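You operate a simulated robot arm through the tools that you are given. There is no shell and no other tool.

Carry out the task below with a simulated robot arm. There is one attempt and no reset: what you move stays moved.

Task
Cream the top of the purple pad with the blue cloth.
Fine: care cream from the tin, its lid laid on the bench top meanwhile; put the cloth back and close the tin again. A coat counts when it lies all over at full strength: go over it till it gets no stronger.

It is judged by the outcome, as a careful person would: the job done as asked, and still so three seconds after it is handed in. It fails if anything else is knocked over, pushed out of place, dropped, spilled or broken. A push-on lid holds only when it is set on centred and level and pressed home; a screw cap is set on level and turned clockwise until tight. Flat cloth is picked up by pressing the open fingertips on it (5 to 10 N) and closing them slowly along it; thin cloth reads only 2 to 8 mm in the jaws.

Robot
A 6-joint arm with a two-finger parallel gripper, fixed in place. Base frame: the origin is at the foot of the arm, x ahead of it, y to its left, z up; the work surface is at about z = 0. Readings come in m, rad, newtons and seconds.
With the tool pointing down near the work surface it reaches from about 0.14 to 0.58 m from the base axis. Its first joint turns from -1.152 to 1.152 rad. Payload 2.1 kg.
The TCP is the grasp point between the finger pads, 0.03 m short of the fingertips. In the tool frame z runs along the fingers and y along their closing line. The gripper opens to 0.094 m. The fingers are 0.028 m wide and 0.01 m thick; the gripper's body (0.05 by 0.096 m) begins 0.055 m behind the TCP.
Orientation is that of the tool frame in the base frame, as [roll, pitch, yaw] about the fixed x, y, z axes, in that order (R = Rz(yaw) Ry(pitch) Rx(roll)). With the fingers straight down and closing along the base's y, the tool's x points along the base's -x, its y along +y and its z along -z.

Tools
- The arm moves only by the tool drive_tool. Its argument "plan" is a list of rows, each a list of 3 entries, a list of its own where there are three numbers: the gripper command, from -1 (shut) to 1 (fully open), values between in proportion, then the shift along the tool's x, y, z in units of 20 mm (1.0 is 20 mm), then the turn, a rotation vector about the tool's x, y, z in units of 5 degrees (1.0 is 5 degrees). In form: [[claw, [dx, dy, dz], [wx, wy, wz]], ...]. A call has 1 to 20 rows; each row shifts and turns the commanded pose from where the row before left it, along the tool's axes as they then stand. A call with a number of a shift or a turn outside -1 to 1 is refused whole. Each row takes 0.2 s and may step no farther than 0.05 m and 0.15 rad from the row before; otherwise, or with a gripper value out of range, the whole call is refused. Where a pose cannot be reached the arm comes as near as it can. A force on the tool above 40 N (or 10 N above the force at the start of the call, whichever is more), or a blocked arm, ends the call early, and 0.2 s more pass. The fingers move at their own pace (about 0.072 m/s each) and stop on an object; they squeeze with about 21 N. The grip force told is the motor's: it shows also when the fingers shut on nothing. Time passes only in rows, and 0.2 s behind the last, so rows that do not move let the fingers close. It gives the time, the measured TCP pose, the force on the tool (base axes), the opening and the grip force at its end, in the units of the frame above (readings bear some noise), with the torque about the TCP (base axes, N m) and any sound that the robot's microphone picked up.
- Cameras (640 x 400 px; columns grow to the right, rows downward): "scene" is fixed at [0.0637, -0.3777, 0.485]; the picture's right is [0.71, -0.70, 0.00], its down [-0.41, -0.41, -0.81] and it looks along [0.57, 0.58, -0.58] (base axes); focal length 322 px, centre (320, 200). "wrist" rides on the gripper at [0.076, 0.014, -0.103] in the tool frame; the picture's right is [-0.18, 0.98, 0.00], its down [-0.75, -0.14, -0.64] and it looks along [-0.63, -0.12, 0.77] (tool axes); focal length 243 px, centre (320, 200). There is no depth. A picture from a camera that has moved, and an enlarged one, comes with that camera's place and axes in the base frame and with its lens.
- grab_frame(camera): a new picture of that camera. No time passes.
- inspect(camera, box): a new picture of the part [left, top, right, bottom] of that camera's present view, enlarged. No time passes.
- hand_in(): hands the job in; it is judged then, once.

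Places have to be worked out from the pictures, the camera data and where the tool is seen. Open the gripper and draw the arm clear of the work before you hand the job in, unless the task says otherwise.

The tools are called as a command line: name --argument value ..., lists and objects as JSON in quotes. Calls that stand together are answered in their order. drive_tool: Moves the arm, as the interface text tells. Its arguments: {"type":"object","properties":{"plan":{"type":"array","items":{"type":"array"}}},"required":["plan"]} The other tools are called the same way: grab_frame (camera) takes a picture; inspect (camera, box) takes an enlarged picture of a part of a camera's view; hand_in () hands the job in.

At the start:

```text
time_s: 0.0
eef_pos: [0.2643, -0.0391, 0.3022]
tool_rot: [-3.138, 0.002, 3.141]
ft_force: [-0.2, 0.5, 0.0]
ft_torque: [-0.01, -0.02, 0.02]
width: 0.0942
finger_force: 0.1
```

scene: 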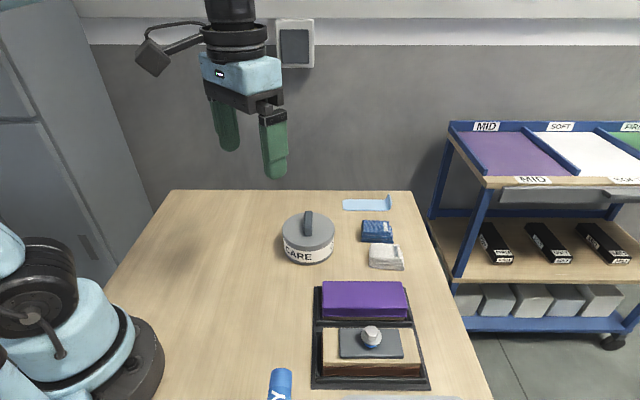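
wrist: 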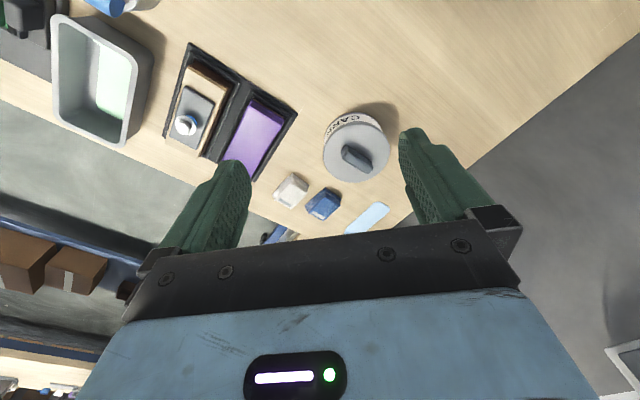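

I start by looking closer at the tin, cloths and pads in both camera views before moving anything.

inspect --camera "scene" --box '[260, 180, 440, 292]'

inspect --camera "scene" --box '[240, 260, 464, 400]'

inspect --camera "wrist" --box '[150, 30, 410, 240]'

```text
3.56 times, centred on (350, 236) of scene
camera zoom: at [0.0637, -0.3777, 0.485], right [0.71, -0.7, 0.0], down [-0.41, -0.41, -0.81], along [0.57, 0.58, -0.58], focal length 1145 px, centre (213, 72)
```

zoom: 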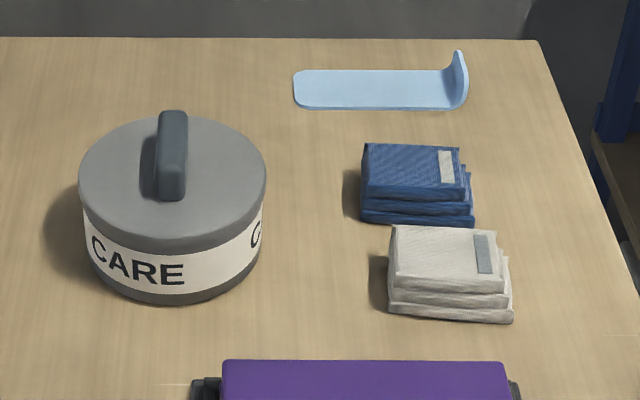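

```text
2.86 times, centred on (352, 330) of scene
camera zoom: at [0.0637, -0.3777, 0.485], right [0.71, -0.7, 0.0], down [-0.41, -0.41, -0.81], along [0.57, 0.58, -0.58], focal length 920 px, centre (229, -171)
```

zoom: 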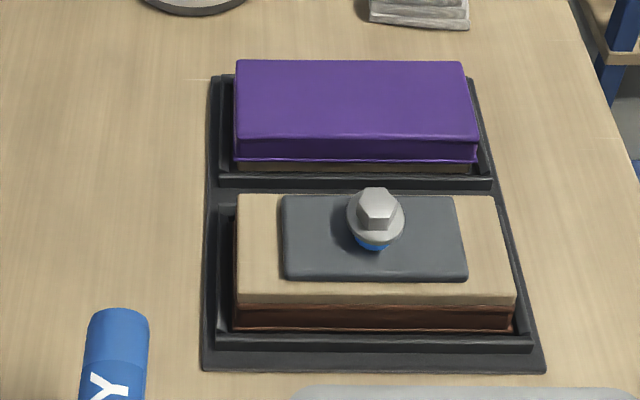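

```text
1.90 times, centred on (280, 135) of wrist
camera zoom: at [0.1872, -0.0267, 0.4044], right [0.18, 0.98, 0.0], down [0.75, -0.14, 0.64], along [0.63, -0.12, -0.77], focal length 462 px, centre (396, 324)
```

zoom: 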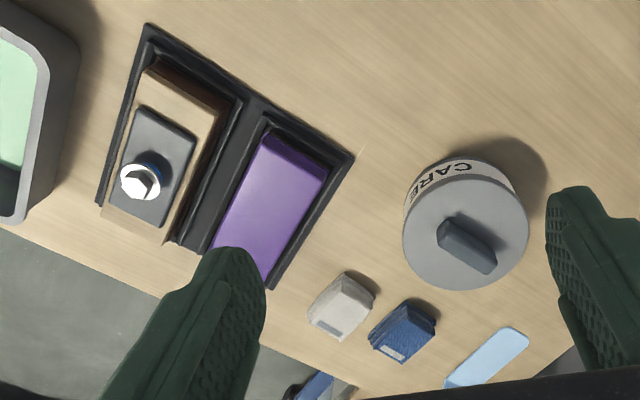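

The scene shows the CARE tin around (0.39, -0.005), the blue cloth around (0.53, -0.08), and the purple pad around (0.36, -0.18), with everything turned about 45° to the base. I move to a high viewpoint, turn the tool 45°, and look with the wrist camera.

drive_tool --plan '[[1, [-0.85, -1, 0.4], [0, 0, 0]], [1, [-0.85, -1, 0.4], [0, 0, 0]], [1, [-0.85, -1, 0.4], [0, 0, 0]], [1, [-0.85, -1, 0.4], [0, 0, 0]], [1, [-0.85, -1, 0.4], [0, 0, 0]], [1, [-0.85, -1, 0.4], [0, 0, 0]], [1, [-0.85, -1, 0.4], [0, 0, 0]], [1, [0, 0, 0], [0, 0, -1]], [1, [0, 0, 0], [0, 0, -1]], [1, [0, 0, 0], [0, 0, -1]], [1, [0, 0, 0], [0, 0, -1]], [1, [0, 0, 0], [0, 0, -1]], [1, [0, 0, 0], [0, 0, -1]], [1, [0, 0, 0], [0, 0, -1]], [1, [0, 0, 0], [0, 0, -1]], [1, [0, 0, 0], [0, 0, -1]], [1, [0, 0, 0], [0, 0, 0]]]'

grab_frame --camera "wrist"

grab_frame --camera "scene"

```text
time_s: 3.6
eef_pos: [0.3834, -0.1809, 0.2451]
tool_rot: [-3.139, 0.0, -2.354]
ft_force: [0.6, 0.5, 0.0]
ft_torque: [0.02, 0.02, -0.03]
width: 0.094
finger_force: 0.0
```

```text
taken
camera wrist: at [0.3182, -0.2256, 0.349], right [-0.57, 0.82, 0.0], down [0.63, 0.43, 0.64], along [0.53, 0.36, -0.77], focal length 243 px, centre (320, 200)
```

wrist: 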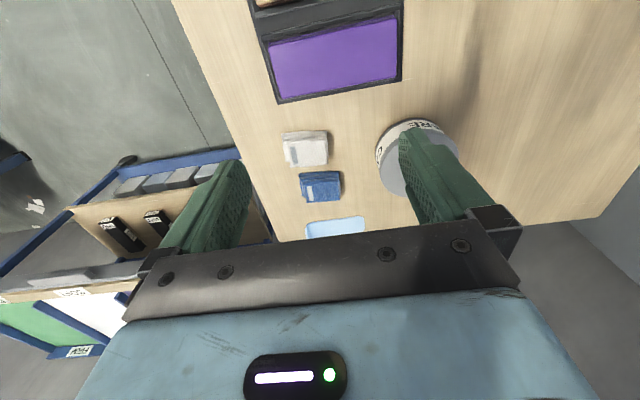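

```text
taken
```

scene: 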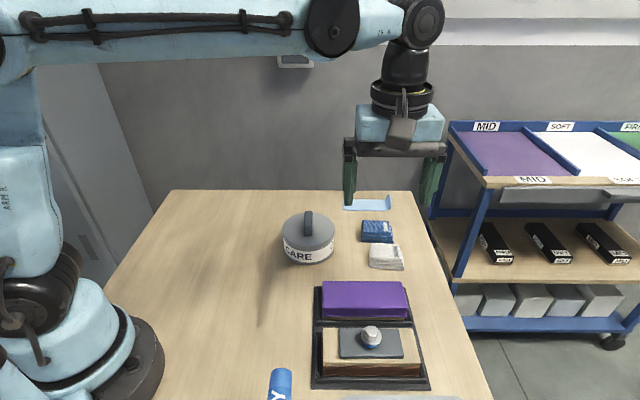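

The cloths are now clearly visible in the wrist view. I zoom in on them and on the tin.

inspect --camera "wrist" --box '[250, 110, 410, 240]'

inspect --camera "wrist" --box '[240, 0, 480, 150]'

inspect --camera "scene" --box '[340, 180, 430, 280]'

inspect --camera "scene" --box '[430, 110, 640, 290]'

```text
3.08 times, centred on (330, 175) of wrist
camera zoom: at [0.3182, -0.2256, 0.349], right [-0.57, 0.82, 0.0], down [0.63, 0.43, 0.64], along [0.53, 0.36, -0.77], focal length 746 px, centre (289, 277)
```

zoom: 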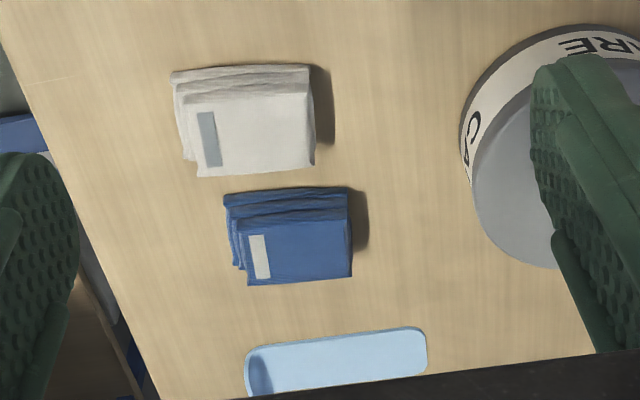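

```text
2.67 times, centred on (360, 75) of wrist
camera zoom: at [0.3182, -0.2256, 0.349], right [-0.57, 0.82, 0.0], down [0.63, 0.43, 0.64], along [0.53, 0.36, -0.77], focal length 647 px, centre (213, 533)
```

zoom: 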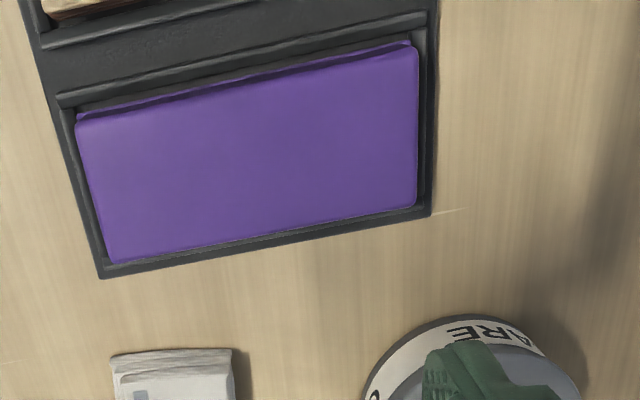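

```text
4.00 times, centred on (385, 230) of scene
camera zoom: at [0.0637, -0.3777, 0.485], right [0.71, -0.7, 0.0], down [-0.41, -0.41, -0.81], along [0.57, 0.58, -0.58], focal length 1288 px, centre (60, 80)
```

zoom: 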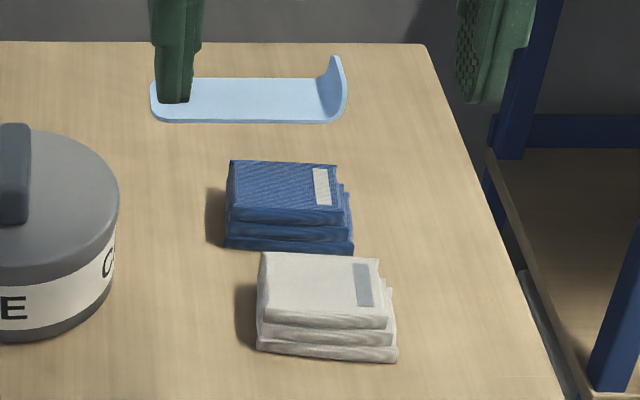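

```text
2.22 times, centred on (535, 200) of scene
camera zoom: at [0.0637, -0.3777, 0.485], right [0.71, -0.7, 0.0], down [-0.41, -0.41, -0.81], along [0.57, 0.58, -0.58], focal length 716 px, centre (-158, 200)
```

zoom: 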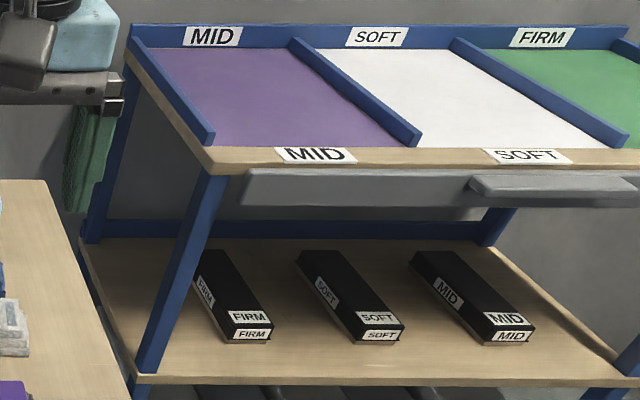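

The blue cloth is a folded pack about 58 × 45 mm, its centre near (0.525, -0.08). Next I move back and sideways to view the tin and its lid handle without the finger in front.

drive_tool --plan '[[1, [0.1, 0.9, 0.25], [0, 0, 0]], [1, [0.1, 0.9, 0.25], [0, 0, 0]], [1, [0.1, 0.9, 0.25], [0, 0, 0]], [1, [0.1, 0.9, 0.25], [0, 0, 0]], [1, [0.1, 0.9, 0.25], [0, 0, 0]], [1, [0, 0.9, 0.25], [0, 0, 0]], [1, [0, 0.9, 0.25], [0, 0, 0]], [1, [0, 0.9, 0.25], [0, 0, 0]], [1, [0, 0, 0], [0, 0, 0]]]'

grab_frame --camera "wrist"

inspect --camera "wrist" --box '[230, 90, 430, 230]'

inspect --camera "scene" --box '[270, 200, 350, 270]'

```text
time_s: 5.6
eef_pos: [0.2745, -0.0858, 0.2044]
tool_rot: [-3.141, 0.0, -2.357]
ft_force: [0.7, 0.8, 0.5]
ft_torque: [0.0, -0.03, -0.01]
width: 0.0938
finger_force: 0.0
```

```text
taken
camera wrist: at [0.2099, -0.13, 0.3074], right [-0.56, 0.83, 0.0], down [0.63, 0.43, 0.64], along [0.53, 0.36, -0.77], focal length 243 px, centre (320, 200)
```

wrist: 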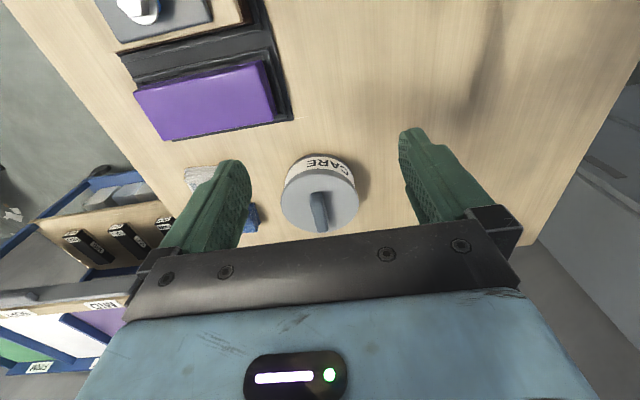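

```text
2.86 times, centred on (330, 160) of wrist
camera zoom: at [0.2099, -0.13, 0.3074], right [-0.56, 0.83, 0.0], down [0.63, 0.43, 0.64], along [0.53, 0.36, -0.77], focal length 693 px, centre (291, 314)
```

zoom: 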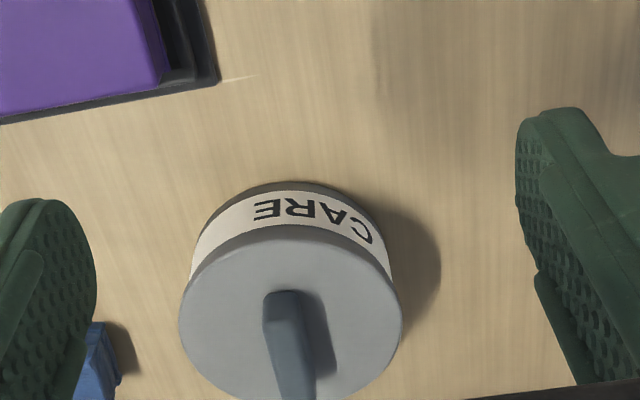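

```text
5.71 times, centred on (310, 235) of scene
camera zoom: at [0.0636, -0.3777, 0.485], right [0.71, -0.7, 0.0], down [-0.41, -0.41, -0.81], along [0.57, 0.58, -0.58], focal length 1840 px, centre (377, 0)
```

zoom: 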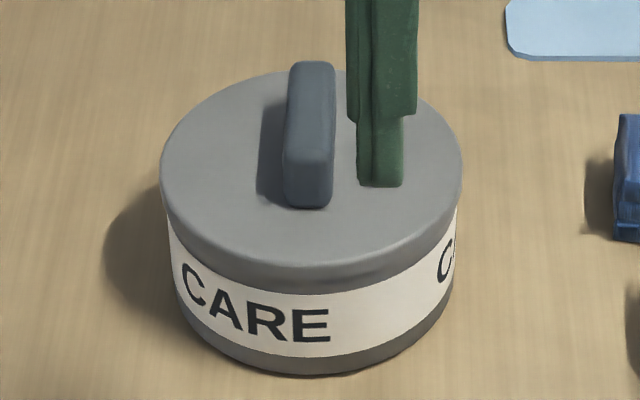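

Lid: radius about 53 mm, top at z about 0.058, centre near (0.394, -0.0065); the bar handle is about 16 mm wide, its top near z 0.081, running at roughly 45°. I hover over it with the fingertips well above to check the alignment.

drive_tool --plan '[[1, [-0.879, -0.178, 0.34], [0, 0, 0]], [1, [-0.879, -0.178, 0.34], [0, 0, 0]], [1, [-0.879, -0.178, 0.34], [0, 0, 0]], [1, [-0.879, -0.178, 0.34], [0, 0, 0]], [1, [-0.879, -0.178, 0.34], [0, 0, 0]], [1, [-0.879, -0.178, 0.34], [0, 0, 0]], [1, [-0.879, -0.178, 0.34], [0, 0, 0]], [1, [-0.879, -0.178, 0.34], [0, 0, 0]], [1, [0, 0, 0], [0, 0, 0]]]'

grab_frame --camera "wrist"

inspect --camera "wrist" --box '[220, 60, 420, 200]'

inspect --camera "scene" --box '[260, 160, 360, 270]'

```text
time_s: 7.6
eef_pos: [0.3937, -0.006, 0.1508]
tool_rot: [-3.14, 0.0, -2.357]
ft_force: [-0.2, -0.3, -0.4]
ft_torque: [-0.02, 0.02, -0.03]
width: 0.094
finger_force: 0.1
```

```text
taken
camera wrist: at [0.329, -0.0502, 0.2551], right [-0.56, 0.83, 0.0], down [0.63, 0.43, 0.64], along [0.53, 0.36, -0.77], focal length 243 px, centre (320, 200)
```

wrist: 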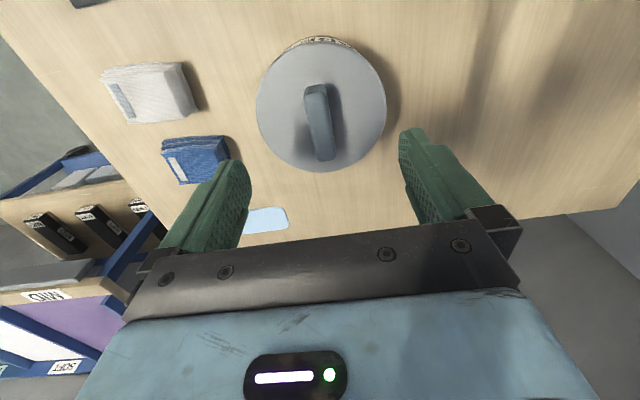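

```text
2.86 times, centred on (320, 130) of wrist
camera zoom: at [0.329, -0.0502, 0.2551], right [-0.56, 0.83, 0.0], down [0.63, 0.43, 0.64], along [0.53, 0.36, -0.77], focal length 693 px, centre (320, 400)
```

zoom: 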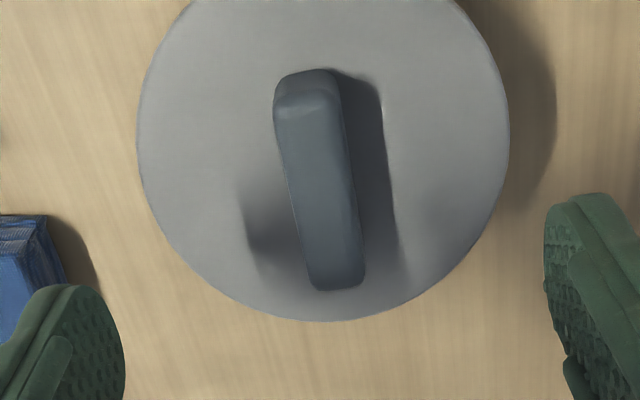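

```text
3.64 times, centred on (310, 215) of scene
camera zoom: at [0.0637, -0.3777, 0.485], right [0.71, -0.7, 0.0], down [-0.41, -0.41, -0.81], along [0.57, 0.58, -0.58], focal length 1171 px, centre (356, 146)
```

zoom: 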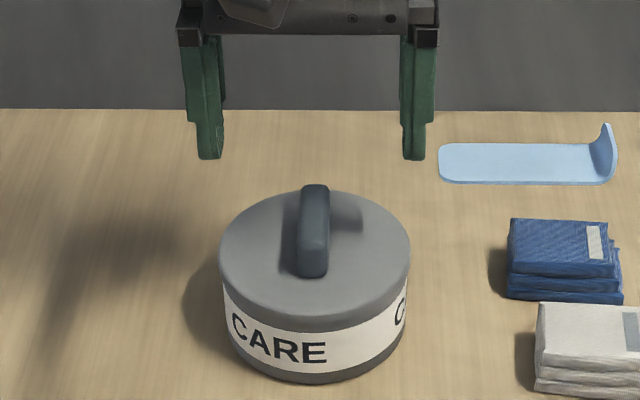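

The lid centre and handle sit within about 2 mm of the TCP and the closing line is square to the handle. I descend until the fingertips are just above the lid and check the gap.

drive_tool --plan '[[1, [0.05, 0, 0.6], [0, 0, 0.2]], [1, [0, 0, 0.6], [0, 0, 0]], [1, [0, 0, 0.6], [0, 0, 0]], [1, [0, 0, 0.5], [0, 0, 0]], [1, [0, 0, 0.3], [0, 0, 0]], [1, [0, 0, 0], [0, 0, 0]]]'

inspect --camera "scene" --box '[260, 180, 360, 270]'

grab_frame --camera "wrist"

```text
time_s: 9.0
eef_pos: [0.3937, -0.0076, 0.1]
tool_rot: [-3.139, -0.001, -2.374]
ft_force: [0.9, -0.1, 0.5]
ft_torque: [-0.01, -0.01, -0.02]
width: 0.094
finger_force: 0.0
```

```text
4.44 times, centred on (310, 225) of scene
camera zoom: at [0.0637, -0.3777, 0.485], right [0.71, -0.7, 0.0], down [-0.41, -0.41, -0.81], along [0.57, 0.58, -0.58], focal length 1431 px, centre (364, 89)
```

zoom: 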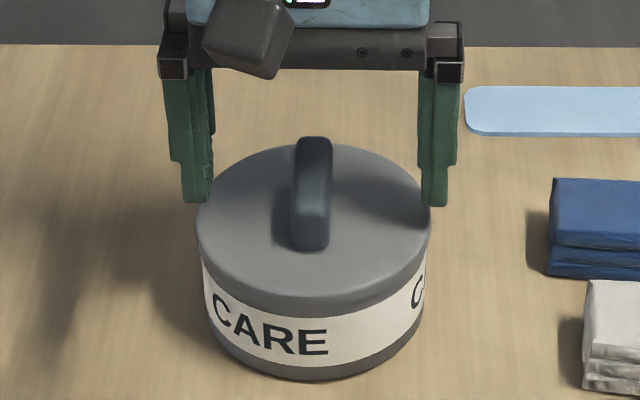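

```text
taken
camera wrist: at [0.3281, -0.0509, 0.2023], right [-0.55, 0.84, 0.0], down [0.64, 0.42, 0.64], along [0.54, 0.35, -0.77], focal length 243 px, centre (320, 200)
```

wrist: 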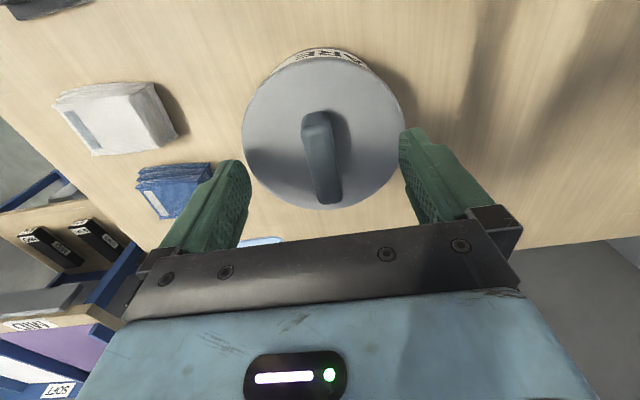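

The fingertips (z about 0.07) clear the lid top by roughly 12 mm and straddle the handle evenly. I descend 8 mm more and close on the handle.

drive_tool --plan '[[1, [0, 0, 0.2], [0, 0, 0]], [1, [0, 0, 0.2], [0, 0, 0]], [1, [0, 0, 0], [0, 0, 0]], [0.3, [0, 0, 0], [0, 0, 0]], [-0.2, [0, 0, 0], [0, 0, 0]], [-1, [0, 0, 0], [0, 0, 0]], [-1, [0, 0, 0], [0, 0, 0]], [-1, [0, 0, 0], [0, 0, 0]], [-1, [0, 0, 0], [0, 0, 0]], [-1, [0, 0, 0], [0, 0, 0]]]'

inspect --camera "scene" --box '[260, 180, 360, 270]'

grab_frame --camera "wrist"

```text
time_s: 11.2
eef_pos: [0.3947, -0.0078, 0.092]
tool_rot: [-3.139, 0.0, -2.374]
ft_force: [0.2, 0.4, 0.2]
ft_torque: [-0.02, -0.03, -0.02]
width: 0.0161
finger_force: 20.9
heard: snap
```

```text
4.44 times, centred on (310, 225) of scene
camera zoom: at [0.0637, -0.3777, 0.485], right [0.71, -0.7, 0.0], down [-0.41, -0.41, -0.81], along [0.57, 0.58, -0.58], focal length 1431 px, centre (364, 89)
```

zoom: 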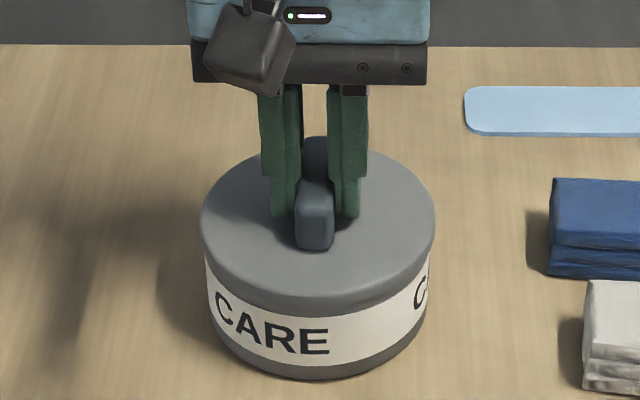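

```text
taken
camera wrist: at [0.3283, -0.0511, 0.195], right [-0.55, 0.84, 0.0], down [0.64, 0.42, 0.64], along [0.54, 0.35, -0.77], focal length 243 px, centre (320, 200)
```

wrist: 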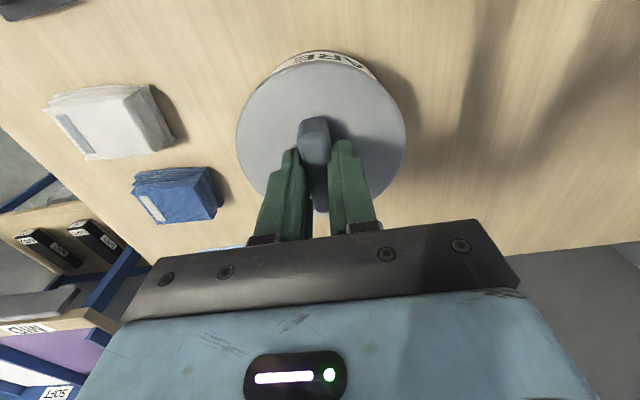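

The handle is gripped (16 mm, 21 N) and a snap was heard, probably the lid coming free. I lift straight up slowly and check that the tin stays on the bench.

drive_tool --plan '[[-1, [0, 0, -0.1], [0, 0, 0]], [-1, [0, 0, -0.1], [0, 0, 0]], [-1, [0, 0, -0.2], [0, 0, 0]], [-1, [0, 0, -0.3], [0, 0, 0]], [-1, [0, 0, -0.3], [0, 0, 0]], [-1, [0, 0, 0], [0, 0, 0]]]'

inspect --camera "scene" --box '[260, 170, 360, 270]'

```text
time_s: 12.6
eef_pos: [0.3942, -0.0074, 0.1115]
tool_rot: [3.141, 0.001, -2.373]
ft_force: [-0.1, 0.2, -1.6]
ft_torque: [-0.01, 0.0, -0.01]
width: 0.0158
finger_force: 21.3
```

```text
4.00 times, centred on (310, 220) of scene
camera zoom: at [0.0637, -0.3777, 0.485], right [0.71, -0.7, 0.0], down [-0.41, -0.41, -0.81], along [0.57, 0.58, -0.58], focal length 1288 px, centre (360, 120)
```

zoom: 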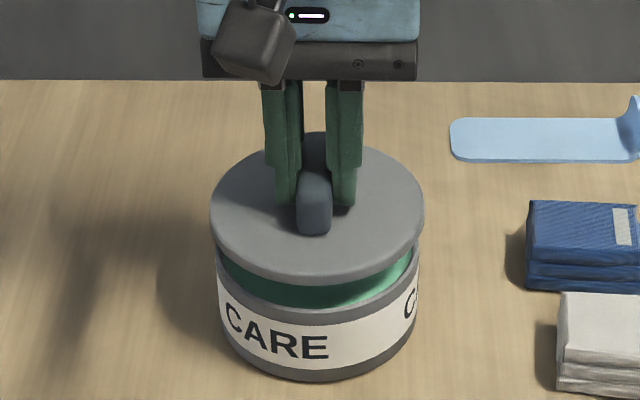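

The lid came off cleanly (about 160 g held), the tin stayed put and shows green cream. I lift clear and carry the lid to the free bench area to the left, around (0.27, 0.10).

drive_tool --plan '[[-1, [0, 0, -0.6], [0, 0, 0]], [-1, [0, 0, -0.8], [0, 0, 0]], [-1, [0, 0, -0.8], [0, 0, 0]], [-1, [0, 0, -0.8], [0, 0, 0]], [-1, [0.08, 0.5, 0], [0, 0, 0]], [-1, [0.08, 0.8, 0], [0, 0, 0]], [-1, [0.08, 0.8, 0], [0, 0, 0]], [-1, [0.08, 0.8, 0], [0, 0, 0]], [-1, [0.08, 0.8, 0], [0, 0, 0]], [-1, [0.08, 0.8, 0], [0, 0, 0]], [-1, [0.08, 0.8, 0], [0, 0, 0]], [-1, [0.08, 0.8, 0], [0, 0, 0]], [-1, [0.08, 0.8, 0], [0, 0, 0]], [-1, [0, 0.8, 0], [0, 0, 0]], [-1, [0, 0.5, 0], [0, 0, 0]], [-1, [0, 0, 0], [0, 0, 0]]]'

grab_frame --camera "scene"

grab_frame --camera "wrist"

```text
time_s: 16.0
eef_pos: [0.2696, 0.101, 0.1713]
tool_rot: [-3.141, 0.001, -2.373]
ft_force: [0.1, 0.4, -0.1]
ft_torque: [-0.03, -0.01, 0.0]
width: 0.0162
finger_force: 21.2
```

```text
taken
```

scene: 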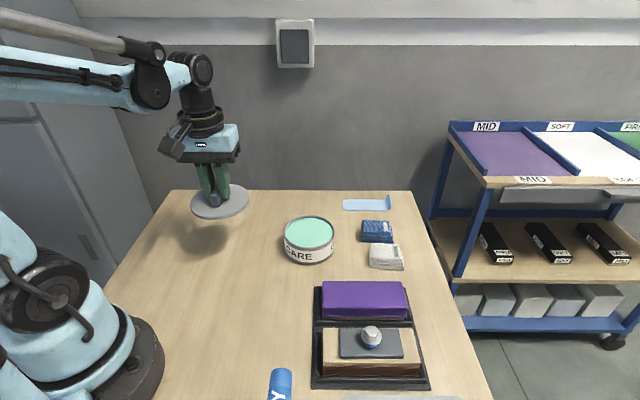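

```text
taken
camera wrist: at [0.2036, 0.0573, 0.2737], right [-0.55, 0.84, 0.0], down [0.64, 0.42, 0.64], along [0.54, 0.35, -0.77], focal length 243 px, centre (320, 200)
```

wrist: 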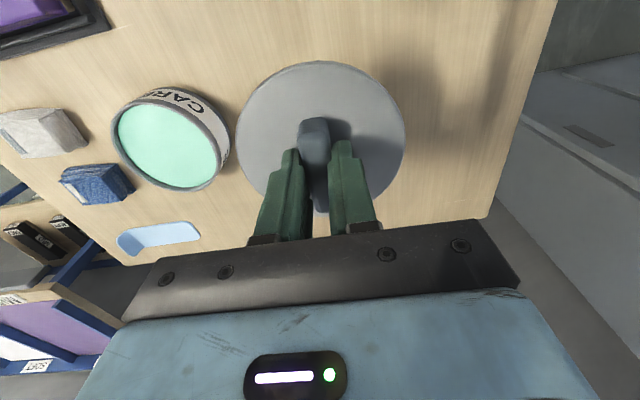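

The lid is held level over a clear part of the bench, and the tin shows mint-green cream almost up to the rim. I lower the lid to near the bench, then feel for contact.

drive_tool --plan '[[-1, [0, 0, 0.8], [0, 0, 0]], [-1, [0, 0, 0.8], [0, 0, 0]], [-1, [0, 0, 0.8], [0, 0, 0]], [-1, [0, 0, 0.8], [0, 0, 0]], [-1, [0, 0, 0.8], [0, 0, 0]], [-1, [0, 0, 0.8], [0, 0, 0]], [-1, [0, 0, 0.5], [0, 0, 0]], [-1, [0, 0, 0.2], [0, 0, 0]], [-1, [0, 0, 0], [0, 0, 0]]]'

inspect --camera "scene" --box '[170, 180, 290, 280]'

```text
time_s: 18.0
eef_pos: [0.2695, 0.1013, 0.0615]
tool_rot: [-3.14, 0.002, -2.373]
ft_force: [0.4, 0.5, -0.6]
ft_torque: [-0.02, 0.01, 0.0]
width: 0.0161
finger_force: 21.1
```

```text
4.00 times, centred on (230, 230) of scene
camera zoom: at [0.0637, -0.3777, 0.485], right [0.71, -0.7, 0.0], down [-0.41, -0.41, -0.81], along [0.57, 0.58, -0.58], focal length 1288 px, centre (680, 80)
```

zoom: 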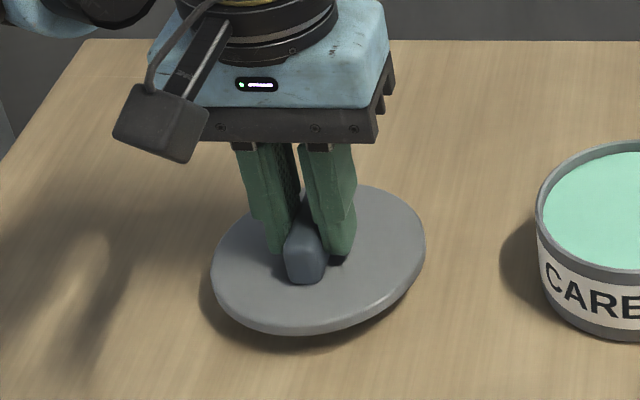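

The lid is still a centimetre or two off the bench. I lower in 2 mm steps, watching for a rise in force.

drive_tool --plan '[[-1, [0, 0, 0.2], [0, 0, 0]], [-1, [0, 0, 0.1], [0, 0, 0]], [-1, [0, 0, 0.1], [0, 0, 0]], [-1, [0, 0, 0.1], [0, 0, 0]], [-1, [0, 0, 0.1], [0, 0, 0]]]'

inspect --camera "scene" --box '[170, 180, 290, 280]'

```text
time_s: 19.2
eef_pos: [0.27, 0.1009, 0.0487]
tool_rot: [-3.138, 0.001, -2.374]
ft_force: [0.6, -0.6, -1.0]
ft_torque: [0.0, -0.01, 0.02]
width: 0.016
finger_force: 20.7
```

```text
4.00 times, centred on (230, 230) of scene
camera zoom: at [0.0637, -0.3777, 0.485], right [0.71, -0.7, 0.0], down [-0.41, -0.41, -0.81], along [0.57, 0.58, -0.58], focal length 1288 px, centre (680, 80)
```

zoom: 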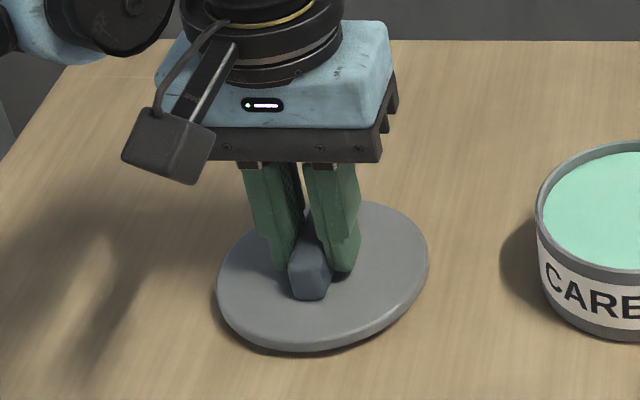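

Still a few millimetres of gap by the shadow and no contact force. I go on down in smaller steps.

drive_tool --plan '[[-1, [0, 0, 0.08], [0, 0, 0]], [-1, [0, 0, 0.08], [0, 0, 0]], [-1, [0, 0, 0.08], [0, 0, 0]]]'

inspect --camera "scene" --box '[170, 180, 290, 280]'

```text
time_s: 20.0
eef_pos: [0.2695, 0.0997, 0.0439]
tool_rot: [-3.141, 0.0, -2.373]
ft_force: [0.4, 0.0, -1.2]
ft_torque: [0.0, 0.02, -0.01]
width: 0.0162
finger_force: 20.7
```

```text
4.00 times, centred on (230, 230) of scene
camera zoom: at [0.0637, -0.3777, 0.485], right [0.71, -0.7, 0.0], down [-0.41, -0.41, -0.81], along [0.57, 0.58, -0.58], focal length 1288 px, centre (680, 80)
```

zoom: 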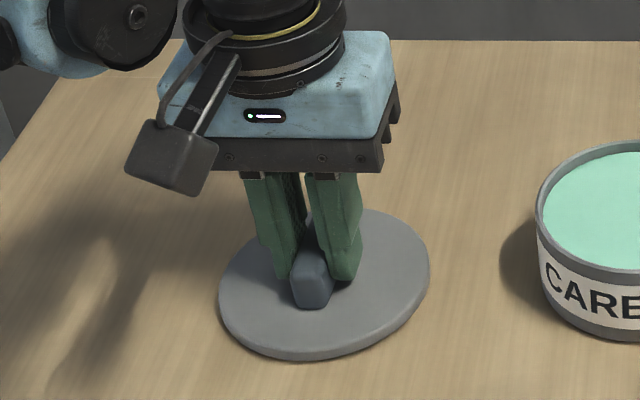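

The shadow gap is almost gone. I continue in 1 mm steps until the force turns upward.

drive_tool --plan '[[-1, [0, 0, 0.05], [0, 0, 0]], [-1, [0, 0, 0.05], [0, 0, 0]], [-1, [0, 0, 0.05], [0, 0, 0]]]'

```text
time_s: 20.8
eef_pos: [0.2692, 0.1003, 0.0408]
tool_rot: [-3.14, 0.0, -2.374]
ft_force: [0.6, 0.2, 15.5]
ft_torque: [0.02, -0.04, -0.02]
width: 0.0163
finger_force: 20.6
```

The lid touches the bench at TCP z about 0.041 (15 N). I ease off 1 mm, open the fingers, and rise.

drive_tool --plan '[[-1, [0, 0, -0.04], [0, 0, 0]], [-1, [0, 0, 0], [0, 0, 0]], [-0.5, [0, 0, 0], [0, 0, 0]], [0, [0, 0, 0], [0, 0, 0]], [0.3, [0, 0, 0], [0, 0, 0]], [0.3, [0, 0, 0], [0, 0, 0]], [0.3, [0, 0, -0.4], [0, 0, 0]], [0.3, [0, 0, -0.8], [0, 0, 0]], [0.5, [0, 0, -1], [0, 0, 0]], [1, [0, 0, -1], [0, 0, 0]], [1, [0, 0, -1], [0, 0, 0]], [1, [0, 0, -1], [0, 0, 0]], [1, [0, 0, -1], [0, 0, 0]], [1, [0, 0, -1], [0, 0, 0]], [1, [0, 0, 0], [0, 0, 0]]]'

grab_frame --camera "scene"

grab_frame --camera "wrist"

```text
time_s: 24.0
eef_pos: [0.2704, 0.1008, 0.1862]
tool_rot: [-3.14, 0.001, -2.373]
ft_force: [0.0, -0.3, 0.8]
ft_torque: [-0.04, 0.04, -0.02]
width: 0.094
finger_force: 0.0
```

```text
taken
```

scene: 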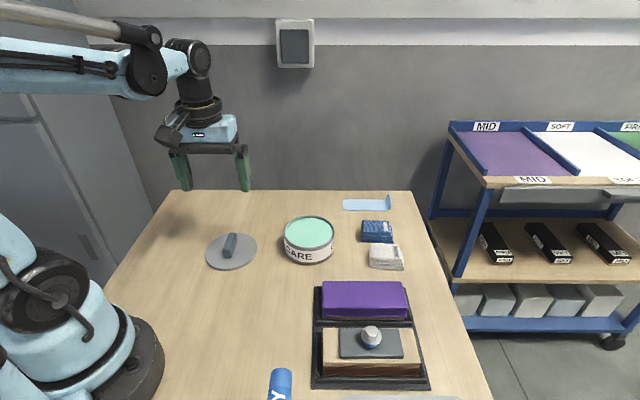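

```text
taken
camera wrist: at [0.2043, 0.0584, 0.2894], right [-0.55, 0.84, 0.0], down [0.64, 0.42, 0.64], along [0.54, 0.35, -0.77], focal length 243 px, centre (320, 200)
```

wrist: 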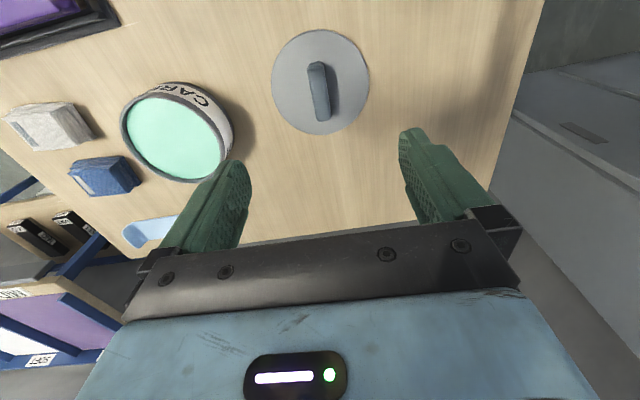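

The lid lies flat on the bench at (0.27, 0.10), and the tin is open. Now I move over the blue cloth to measure it closely before gripping.

drive_tool --plan '[[1, [-0.1, -0.6, 0], [0, 0, 0]], [1, [-0.15, -0.95, 0], [0, 0, 0]], [1, [-0.15, -0.95, 0], [0, 0, 0]], [1, [-0.15, -0.95, 0], [0, 0, 0]], [1, [-0.15, -0.95, 0], [0, 0, 0]], [1, [-0.15, -0.95, 0], [0, 0, 0]], [1, [-0.15, -0.95, 0], [0, 0, 0]], [1, [-0.15, -0.95, 0], [0, 0, 0]], [1, [-0.15, -0.95, 0], [0, 0, 0]], [1, [-0.15, -0.95, 0], [0, 0, 0]], [1, [-0.15, -0.95, 0], [0, 0, 0]], [1, [-0.15, -0.95, 0.2], [0, 0, 0]], [1, [-0.15, -0.95, 0.4], [0, 0, 0]], [1, [-0.15, -0.95, 0.4], [0, 0, 0]], [1, [-0.15, -0.95, 0.4], [0, 0, 0]], [1, [-0.13, -0.95, 0.4], [0, 0, 0]], [1, [0, -0.35, 0], [0, 0, 0]], [1, [0, 0, 0], [0, 0, 0]]]'

grab_frame --camera "wrist"

inspect --camera "wrist" --box '[220, 40, 420, 180]'

inspect --camera "scene" --box '[320, 170, 440, 280]'

```text
time_s: 27.8
eef_pos: [0.515, -0.0849, 0.149]
tool_rot: [-3.141, -0.001, -2.374]
ft_force: [0.3, 0.4, 0.4]
ft_torque: [0.0, 0.02, -0.04]
width: 0.0939
finger_force: 0.2
```

```text
taken
camera wrist: at [0.4486, -0.1284, 0.2536], right [-0.55, 0.84, 0.0], down [0.64, 0.42, 0.64], along [0.54, 0.35, -0.77], focal length 243 px, centre (320, 200)
```

wrist: 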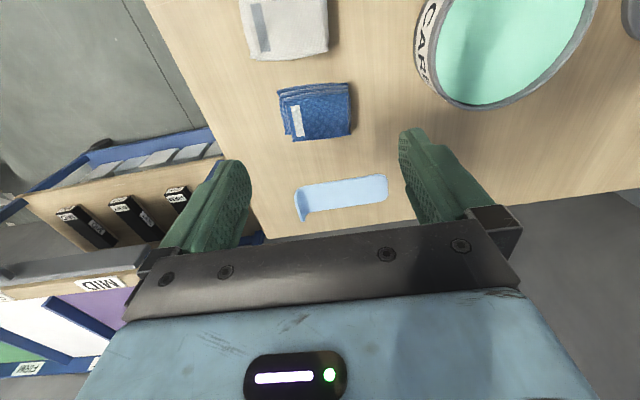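

```text
2.86 times, centred on (320, 110) of wrist
camera zoom: at [0.4486, -0.1284, 0.2536], right [-0.55, 0.84, 0.0], down [0.64, 0.42, 0.64], along [0.54, 0.35, -0.77], focal length 693 px, centre (320, 457)
```

zoom: 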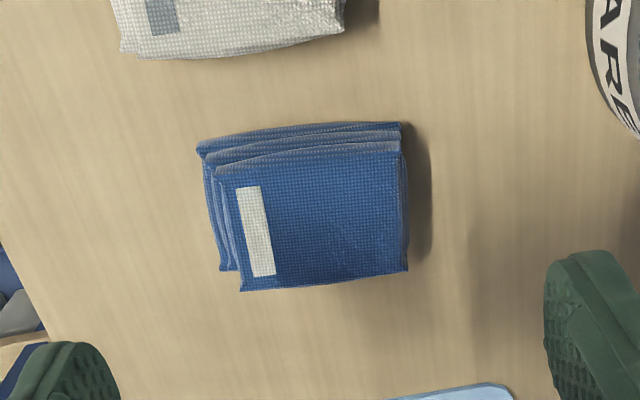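

```text
3.64 times, centred on (380, 225) of scene
camera zoom: at [0.0637, -0.3777, 0.485], right [0.71, -0.7, 0.0], down [-0.41, -0.41, -0.81], along [0.57, 0.58, -0.58], focal length 1171 px, centre (102, 109)
```

zoom: 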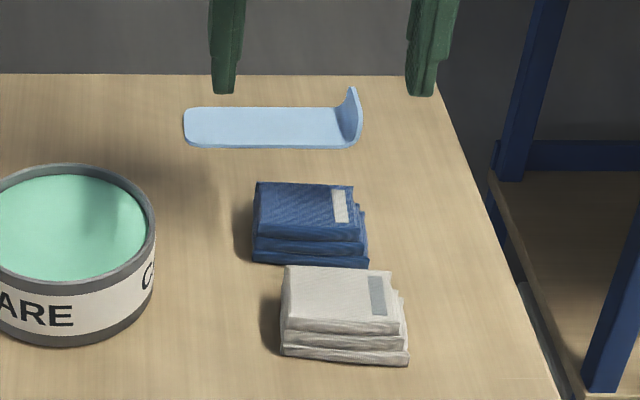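

The blue pack is lined up with the tool within 2–3°, its centre about 11 mm ahead of the TCP and 5 mm to the tool's -y side, around 60–70 mm long and 17 mm high. I shift over it, descend to hover just above, and check the finger clearances.

drive_tool --plan '[[1, [-0.55, -0.27, 0.3], [0, 0, 0.4]], [1, [0, 0, 0.8], [0, 0, 0]], [1, [0, 0, 0.8], [0, 0, 0]], [1, [0, 0, 0.8], [0, 0, 0]], [1, [0, 0, 0.8], [0, 0, 0]], [1, [0, 0, 0.4], [0, 0, 0]], [1, [0, 0, 0], [0, 0, 0]]]'

grab_frame --camera "wrist"

inspect --camera "scene" --box '[320, 170, 440, 280]'

```text
time_s: 29.4
eef_pos: [0.5253, -0.0817, 0.0707]
tool_rot: [-3.14, 0.0, -2.409]
ft_force: [0.2, 0.2, 0.3]
ft_torque: [0.0, -0.01, 0.01]
width: 0.0937
finger_force: 0.1
```

```text
taken
camera wrist: at [0.4581, -0.1232, 0.1749], right [-0.52, 0.85, 0.0], down [0.65, 0.4, 0.64], along [0.55, 0.33, -0.77], focal length 243 px, centre (320, 200)
```

wrist: 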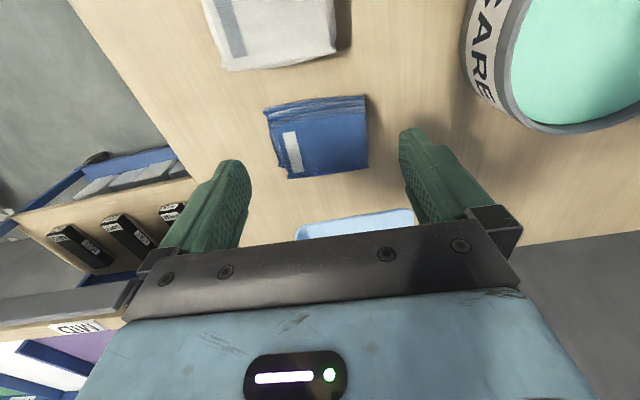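

```text
3.64 times, centred on (380, 225) of scene
camera zoom: at [0.0637, -0.3777, 0.485], right [0.71, -0.7, 0.0], down [-0.41, -0.41, -0.81], along [0.57, 0.58, -0.58], focal length 1171 px, centre (102, 109)
```

zoom: 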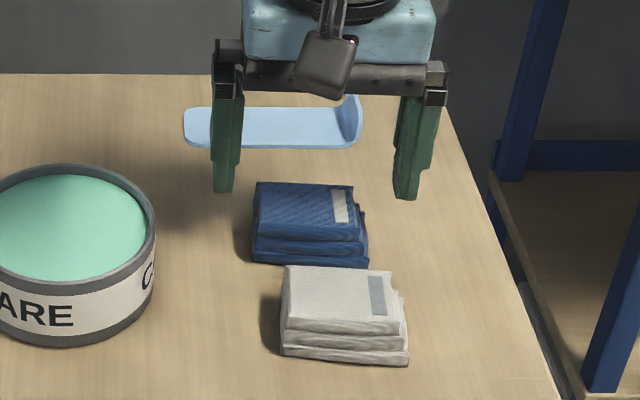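

The two views disagree by several millimetres on the fore-aft centring, so I zoom in on the wrist view before descending further.

inspect --camera "wrist" --box '[230, 70, 430, 210]'

inspect --camera "scene" --box '[350, 190, 420, 250]'

```text
2.86 times, centred on (330, 140) of wrist
camera zoom: at [0.4581, -0.1232, 0.1749], right [-0.52, 0.85, 0.0], down [0.65, 0.4, 0.64], along [0.55, 0.33, -0.77], focal length 693 px, centre (291, 371)
```

zoom: 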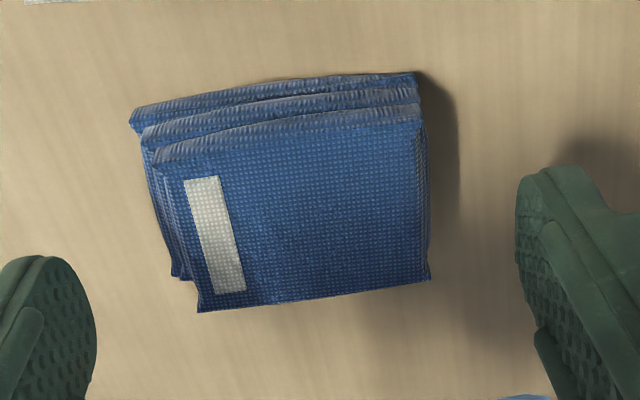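

```text
6.67 times, centred on (385, 220) of scene
camera zoom: at [0.0637, -0.3777, 0.485], right [0.71, -0.7, 0.0], down [-0.41, -0.41, -0.81], along [0.57, 0.58, -0.58], focal length 2146 px, centre (-113, 67)
```

zoom: 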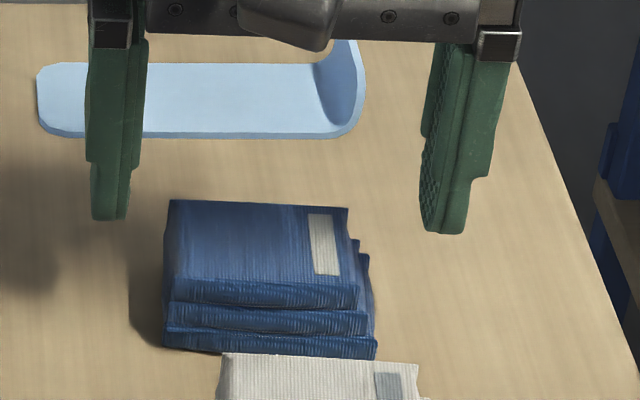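

By the wrist view the cloth is centred under the TCP within about 2 mm in both directions, with about 10 mm clear on each side. I descend until the fingertips are about 6 mm above the bench and check.

drive_tool --plan '[[1, [0, 0, 0.6], [0, 0, 0]], [1, [0, 0, 0.5], [0, 0, 0]], [1, [0, 0, 0.4], [0, 0, 0]], [1, [0, 0, 0.2], [0, 0, 0]], [1, [0, 0, 0], [0, 0, 0]]]'

inspect --camera "scene" --box '[340, 190, 430, 260]'

inspect --camera "wrist" --box '[200, 90, 440, 240]'

```text
time_s: 30.6
eef_pos: [0.5249, -0.0824, 0.0365]
tool_rot: [-3.139, 0.0, -2.41]
ft_force: [0.5, 0.3, 1.5]
ft_torque: [0.02, -0.02, 0.02]
width: 0.0941
finger_force: 0.1
```

```text
5.71 times, centred on (385, 225) of scene
camera zoom: at [0.0637, -0.3777, 0.485], right [0.71, -0.7, 0.0], down [-0.41, -0.41, -0.81], along [0.57, 0.58, -0.58], focal length 1840 px, centre (-51, 57)
```

zoom: 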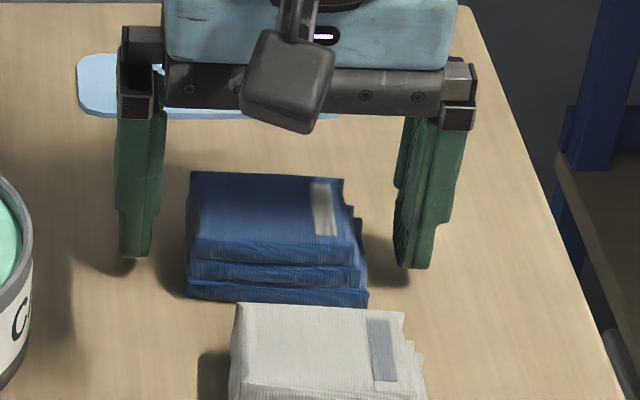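

```text
2.67 times, centred on (320, 165) of wrist
camera zoom: at [0.4584, -0.1232, 0.1409], right [-0.52, 0.85, 0.0], down [0.65, 0.4, 0.64], along [0.55, 0.33, -0.77], focal length 647 px, centre (320, 293)
```

zoom: 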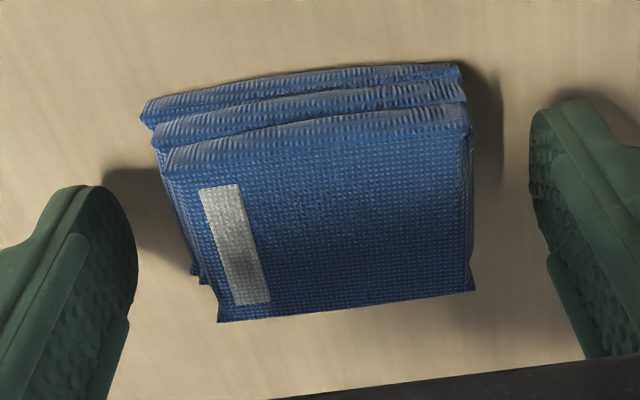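

The fingers straddle the pack well centred. I close slowly on it.

drive_tool --plan '[[0.8, [0, 0, 0], [0, 0, 0]], [0.7, [0, 0, 0], [0, 0, 0]], [0.6, [0, 0, 0], [0, 0, 0]], [0.5, [0, 0, 0], [0, 0, 0]], [0.4, [0, 0, 0], [0, 0, 0]], [0.3, [0, 0, 0], [0, 0, 0]], [0.2, [0, 0, 0], [0, 0, 0]], [0.1, [0, 0, 0], [0, 0, 0]], [0, [0, 0, 0], [0, 0, 0]], [0, [0, 0, 0], [0, 0, 0]]]'

inspect --camera "scene" --box '[340, 190, 430, 260]'

inspect --camera "wrist" --box '[200, 90, 440, 240]'

```text
time_s: 32.8
eef_pos: [0.5254, -0.0828, 0.039]
tool_rot: [-3.141, 0.0, -2.408]
ft_force: [0.4, 0.1, 0.3]
ft_torque: [0.02, 0.03, 0.0]
width: 0.0694
finger_force: 21.0
```

```text
5.71 times, centred on (385, 225) of scene
camera zoom: at [0.0637, -0.3777, 0.485], right [0.71, -0.7, 0.0], down [-0.41, -0.41, -0.81], along [0.57, 0.58, -0.58], focal length 1840 px, centre (-51, 57)
```

zoom: 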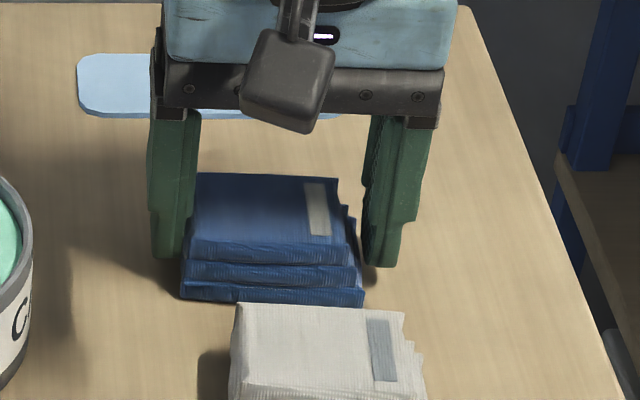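

```text
2.67 times, centred on (320, 165) of wrist
camera zoom: at [0.4585, -0.1232, 0.141], right [-0.52, 0.85, 0.0], down [0.65, 0.4, 0.64], along [0.55, 0.33, -0.77], focal length 647 px, centre (320, 293)
```

zoom: 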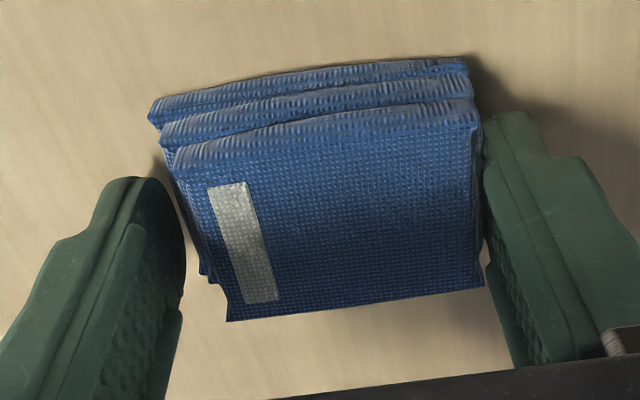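

The pack is held at 69 mm with 21 N. I lift slowly and check that it comes up level and without dragging anything.

drive_tool --plan '[[-0.2, [0, 0, 0], [0, 0, 0]], [-0.2, [0, 0, -0.2], [0, 0, 0]], [-0.2, [0, 0, -0.3], [0, 0, 0]], [-0.2, [0, 0, -0.5], [0, 0, 0]], [-0.2, [0, 0, -0.5], [0, 0, 0]], [-0.2, [0, 0, -0.5], [0, 0, 0]], [-0.2, [0, 0, 0], [0, 0, 0]]]'

inspect --camera "scene" --box '[340, 170, 430, 260]'

inspect --camera "wrist" --box '[200, 90, 440, 240]'

```text
time_s: 34.4
eef_pos: [0.5267, -0.0825, 0.0778]
tool_rot: [-3.14, -0.001, -2.41]
ft_force: [0.0, -0.2, -0.1]
ft_torque: [0.01, -0.02, 0.0]
width: 0.0694
finger_force: 20.9
```

```text
4.44 times, centred on (385, 215) of scene
camera zoom: at [0.0637, -0.3777, 0.485], right [0.71, -0.7, 0.0], down [-0.41, -0.41, -0.81], along [0.57, 0.58, -0.58], focal length 1431 px, centre (31, 133)
```

zoom: 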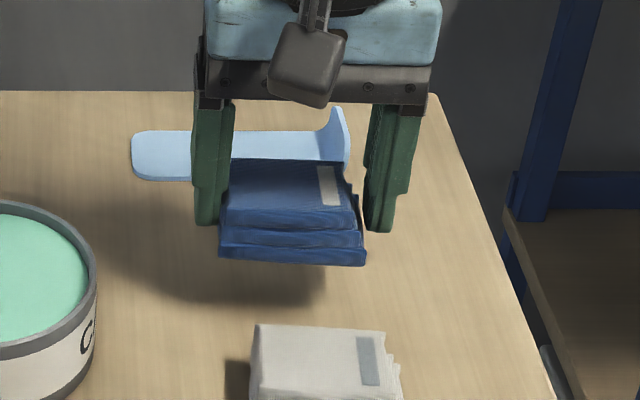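

```text
2.67 times, centred on (320, 165) of wrist
camera zoom: at [0.4591, -0.1228, 0.181], right [-0.52, 0.85, 0.0], down [0.65, 0.4, 0.64], along [0.55, 0.33, -0.77], focal length 647 px, centre (320, 293)
```

zoom: 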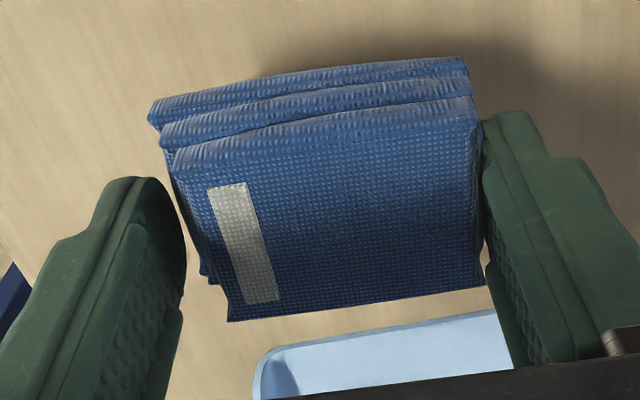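

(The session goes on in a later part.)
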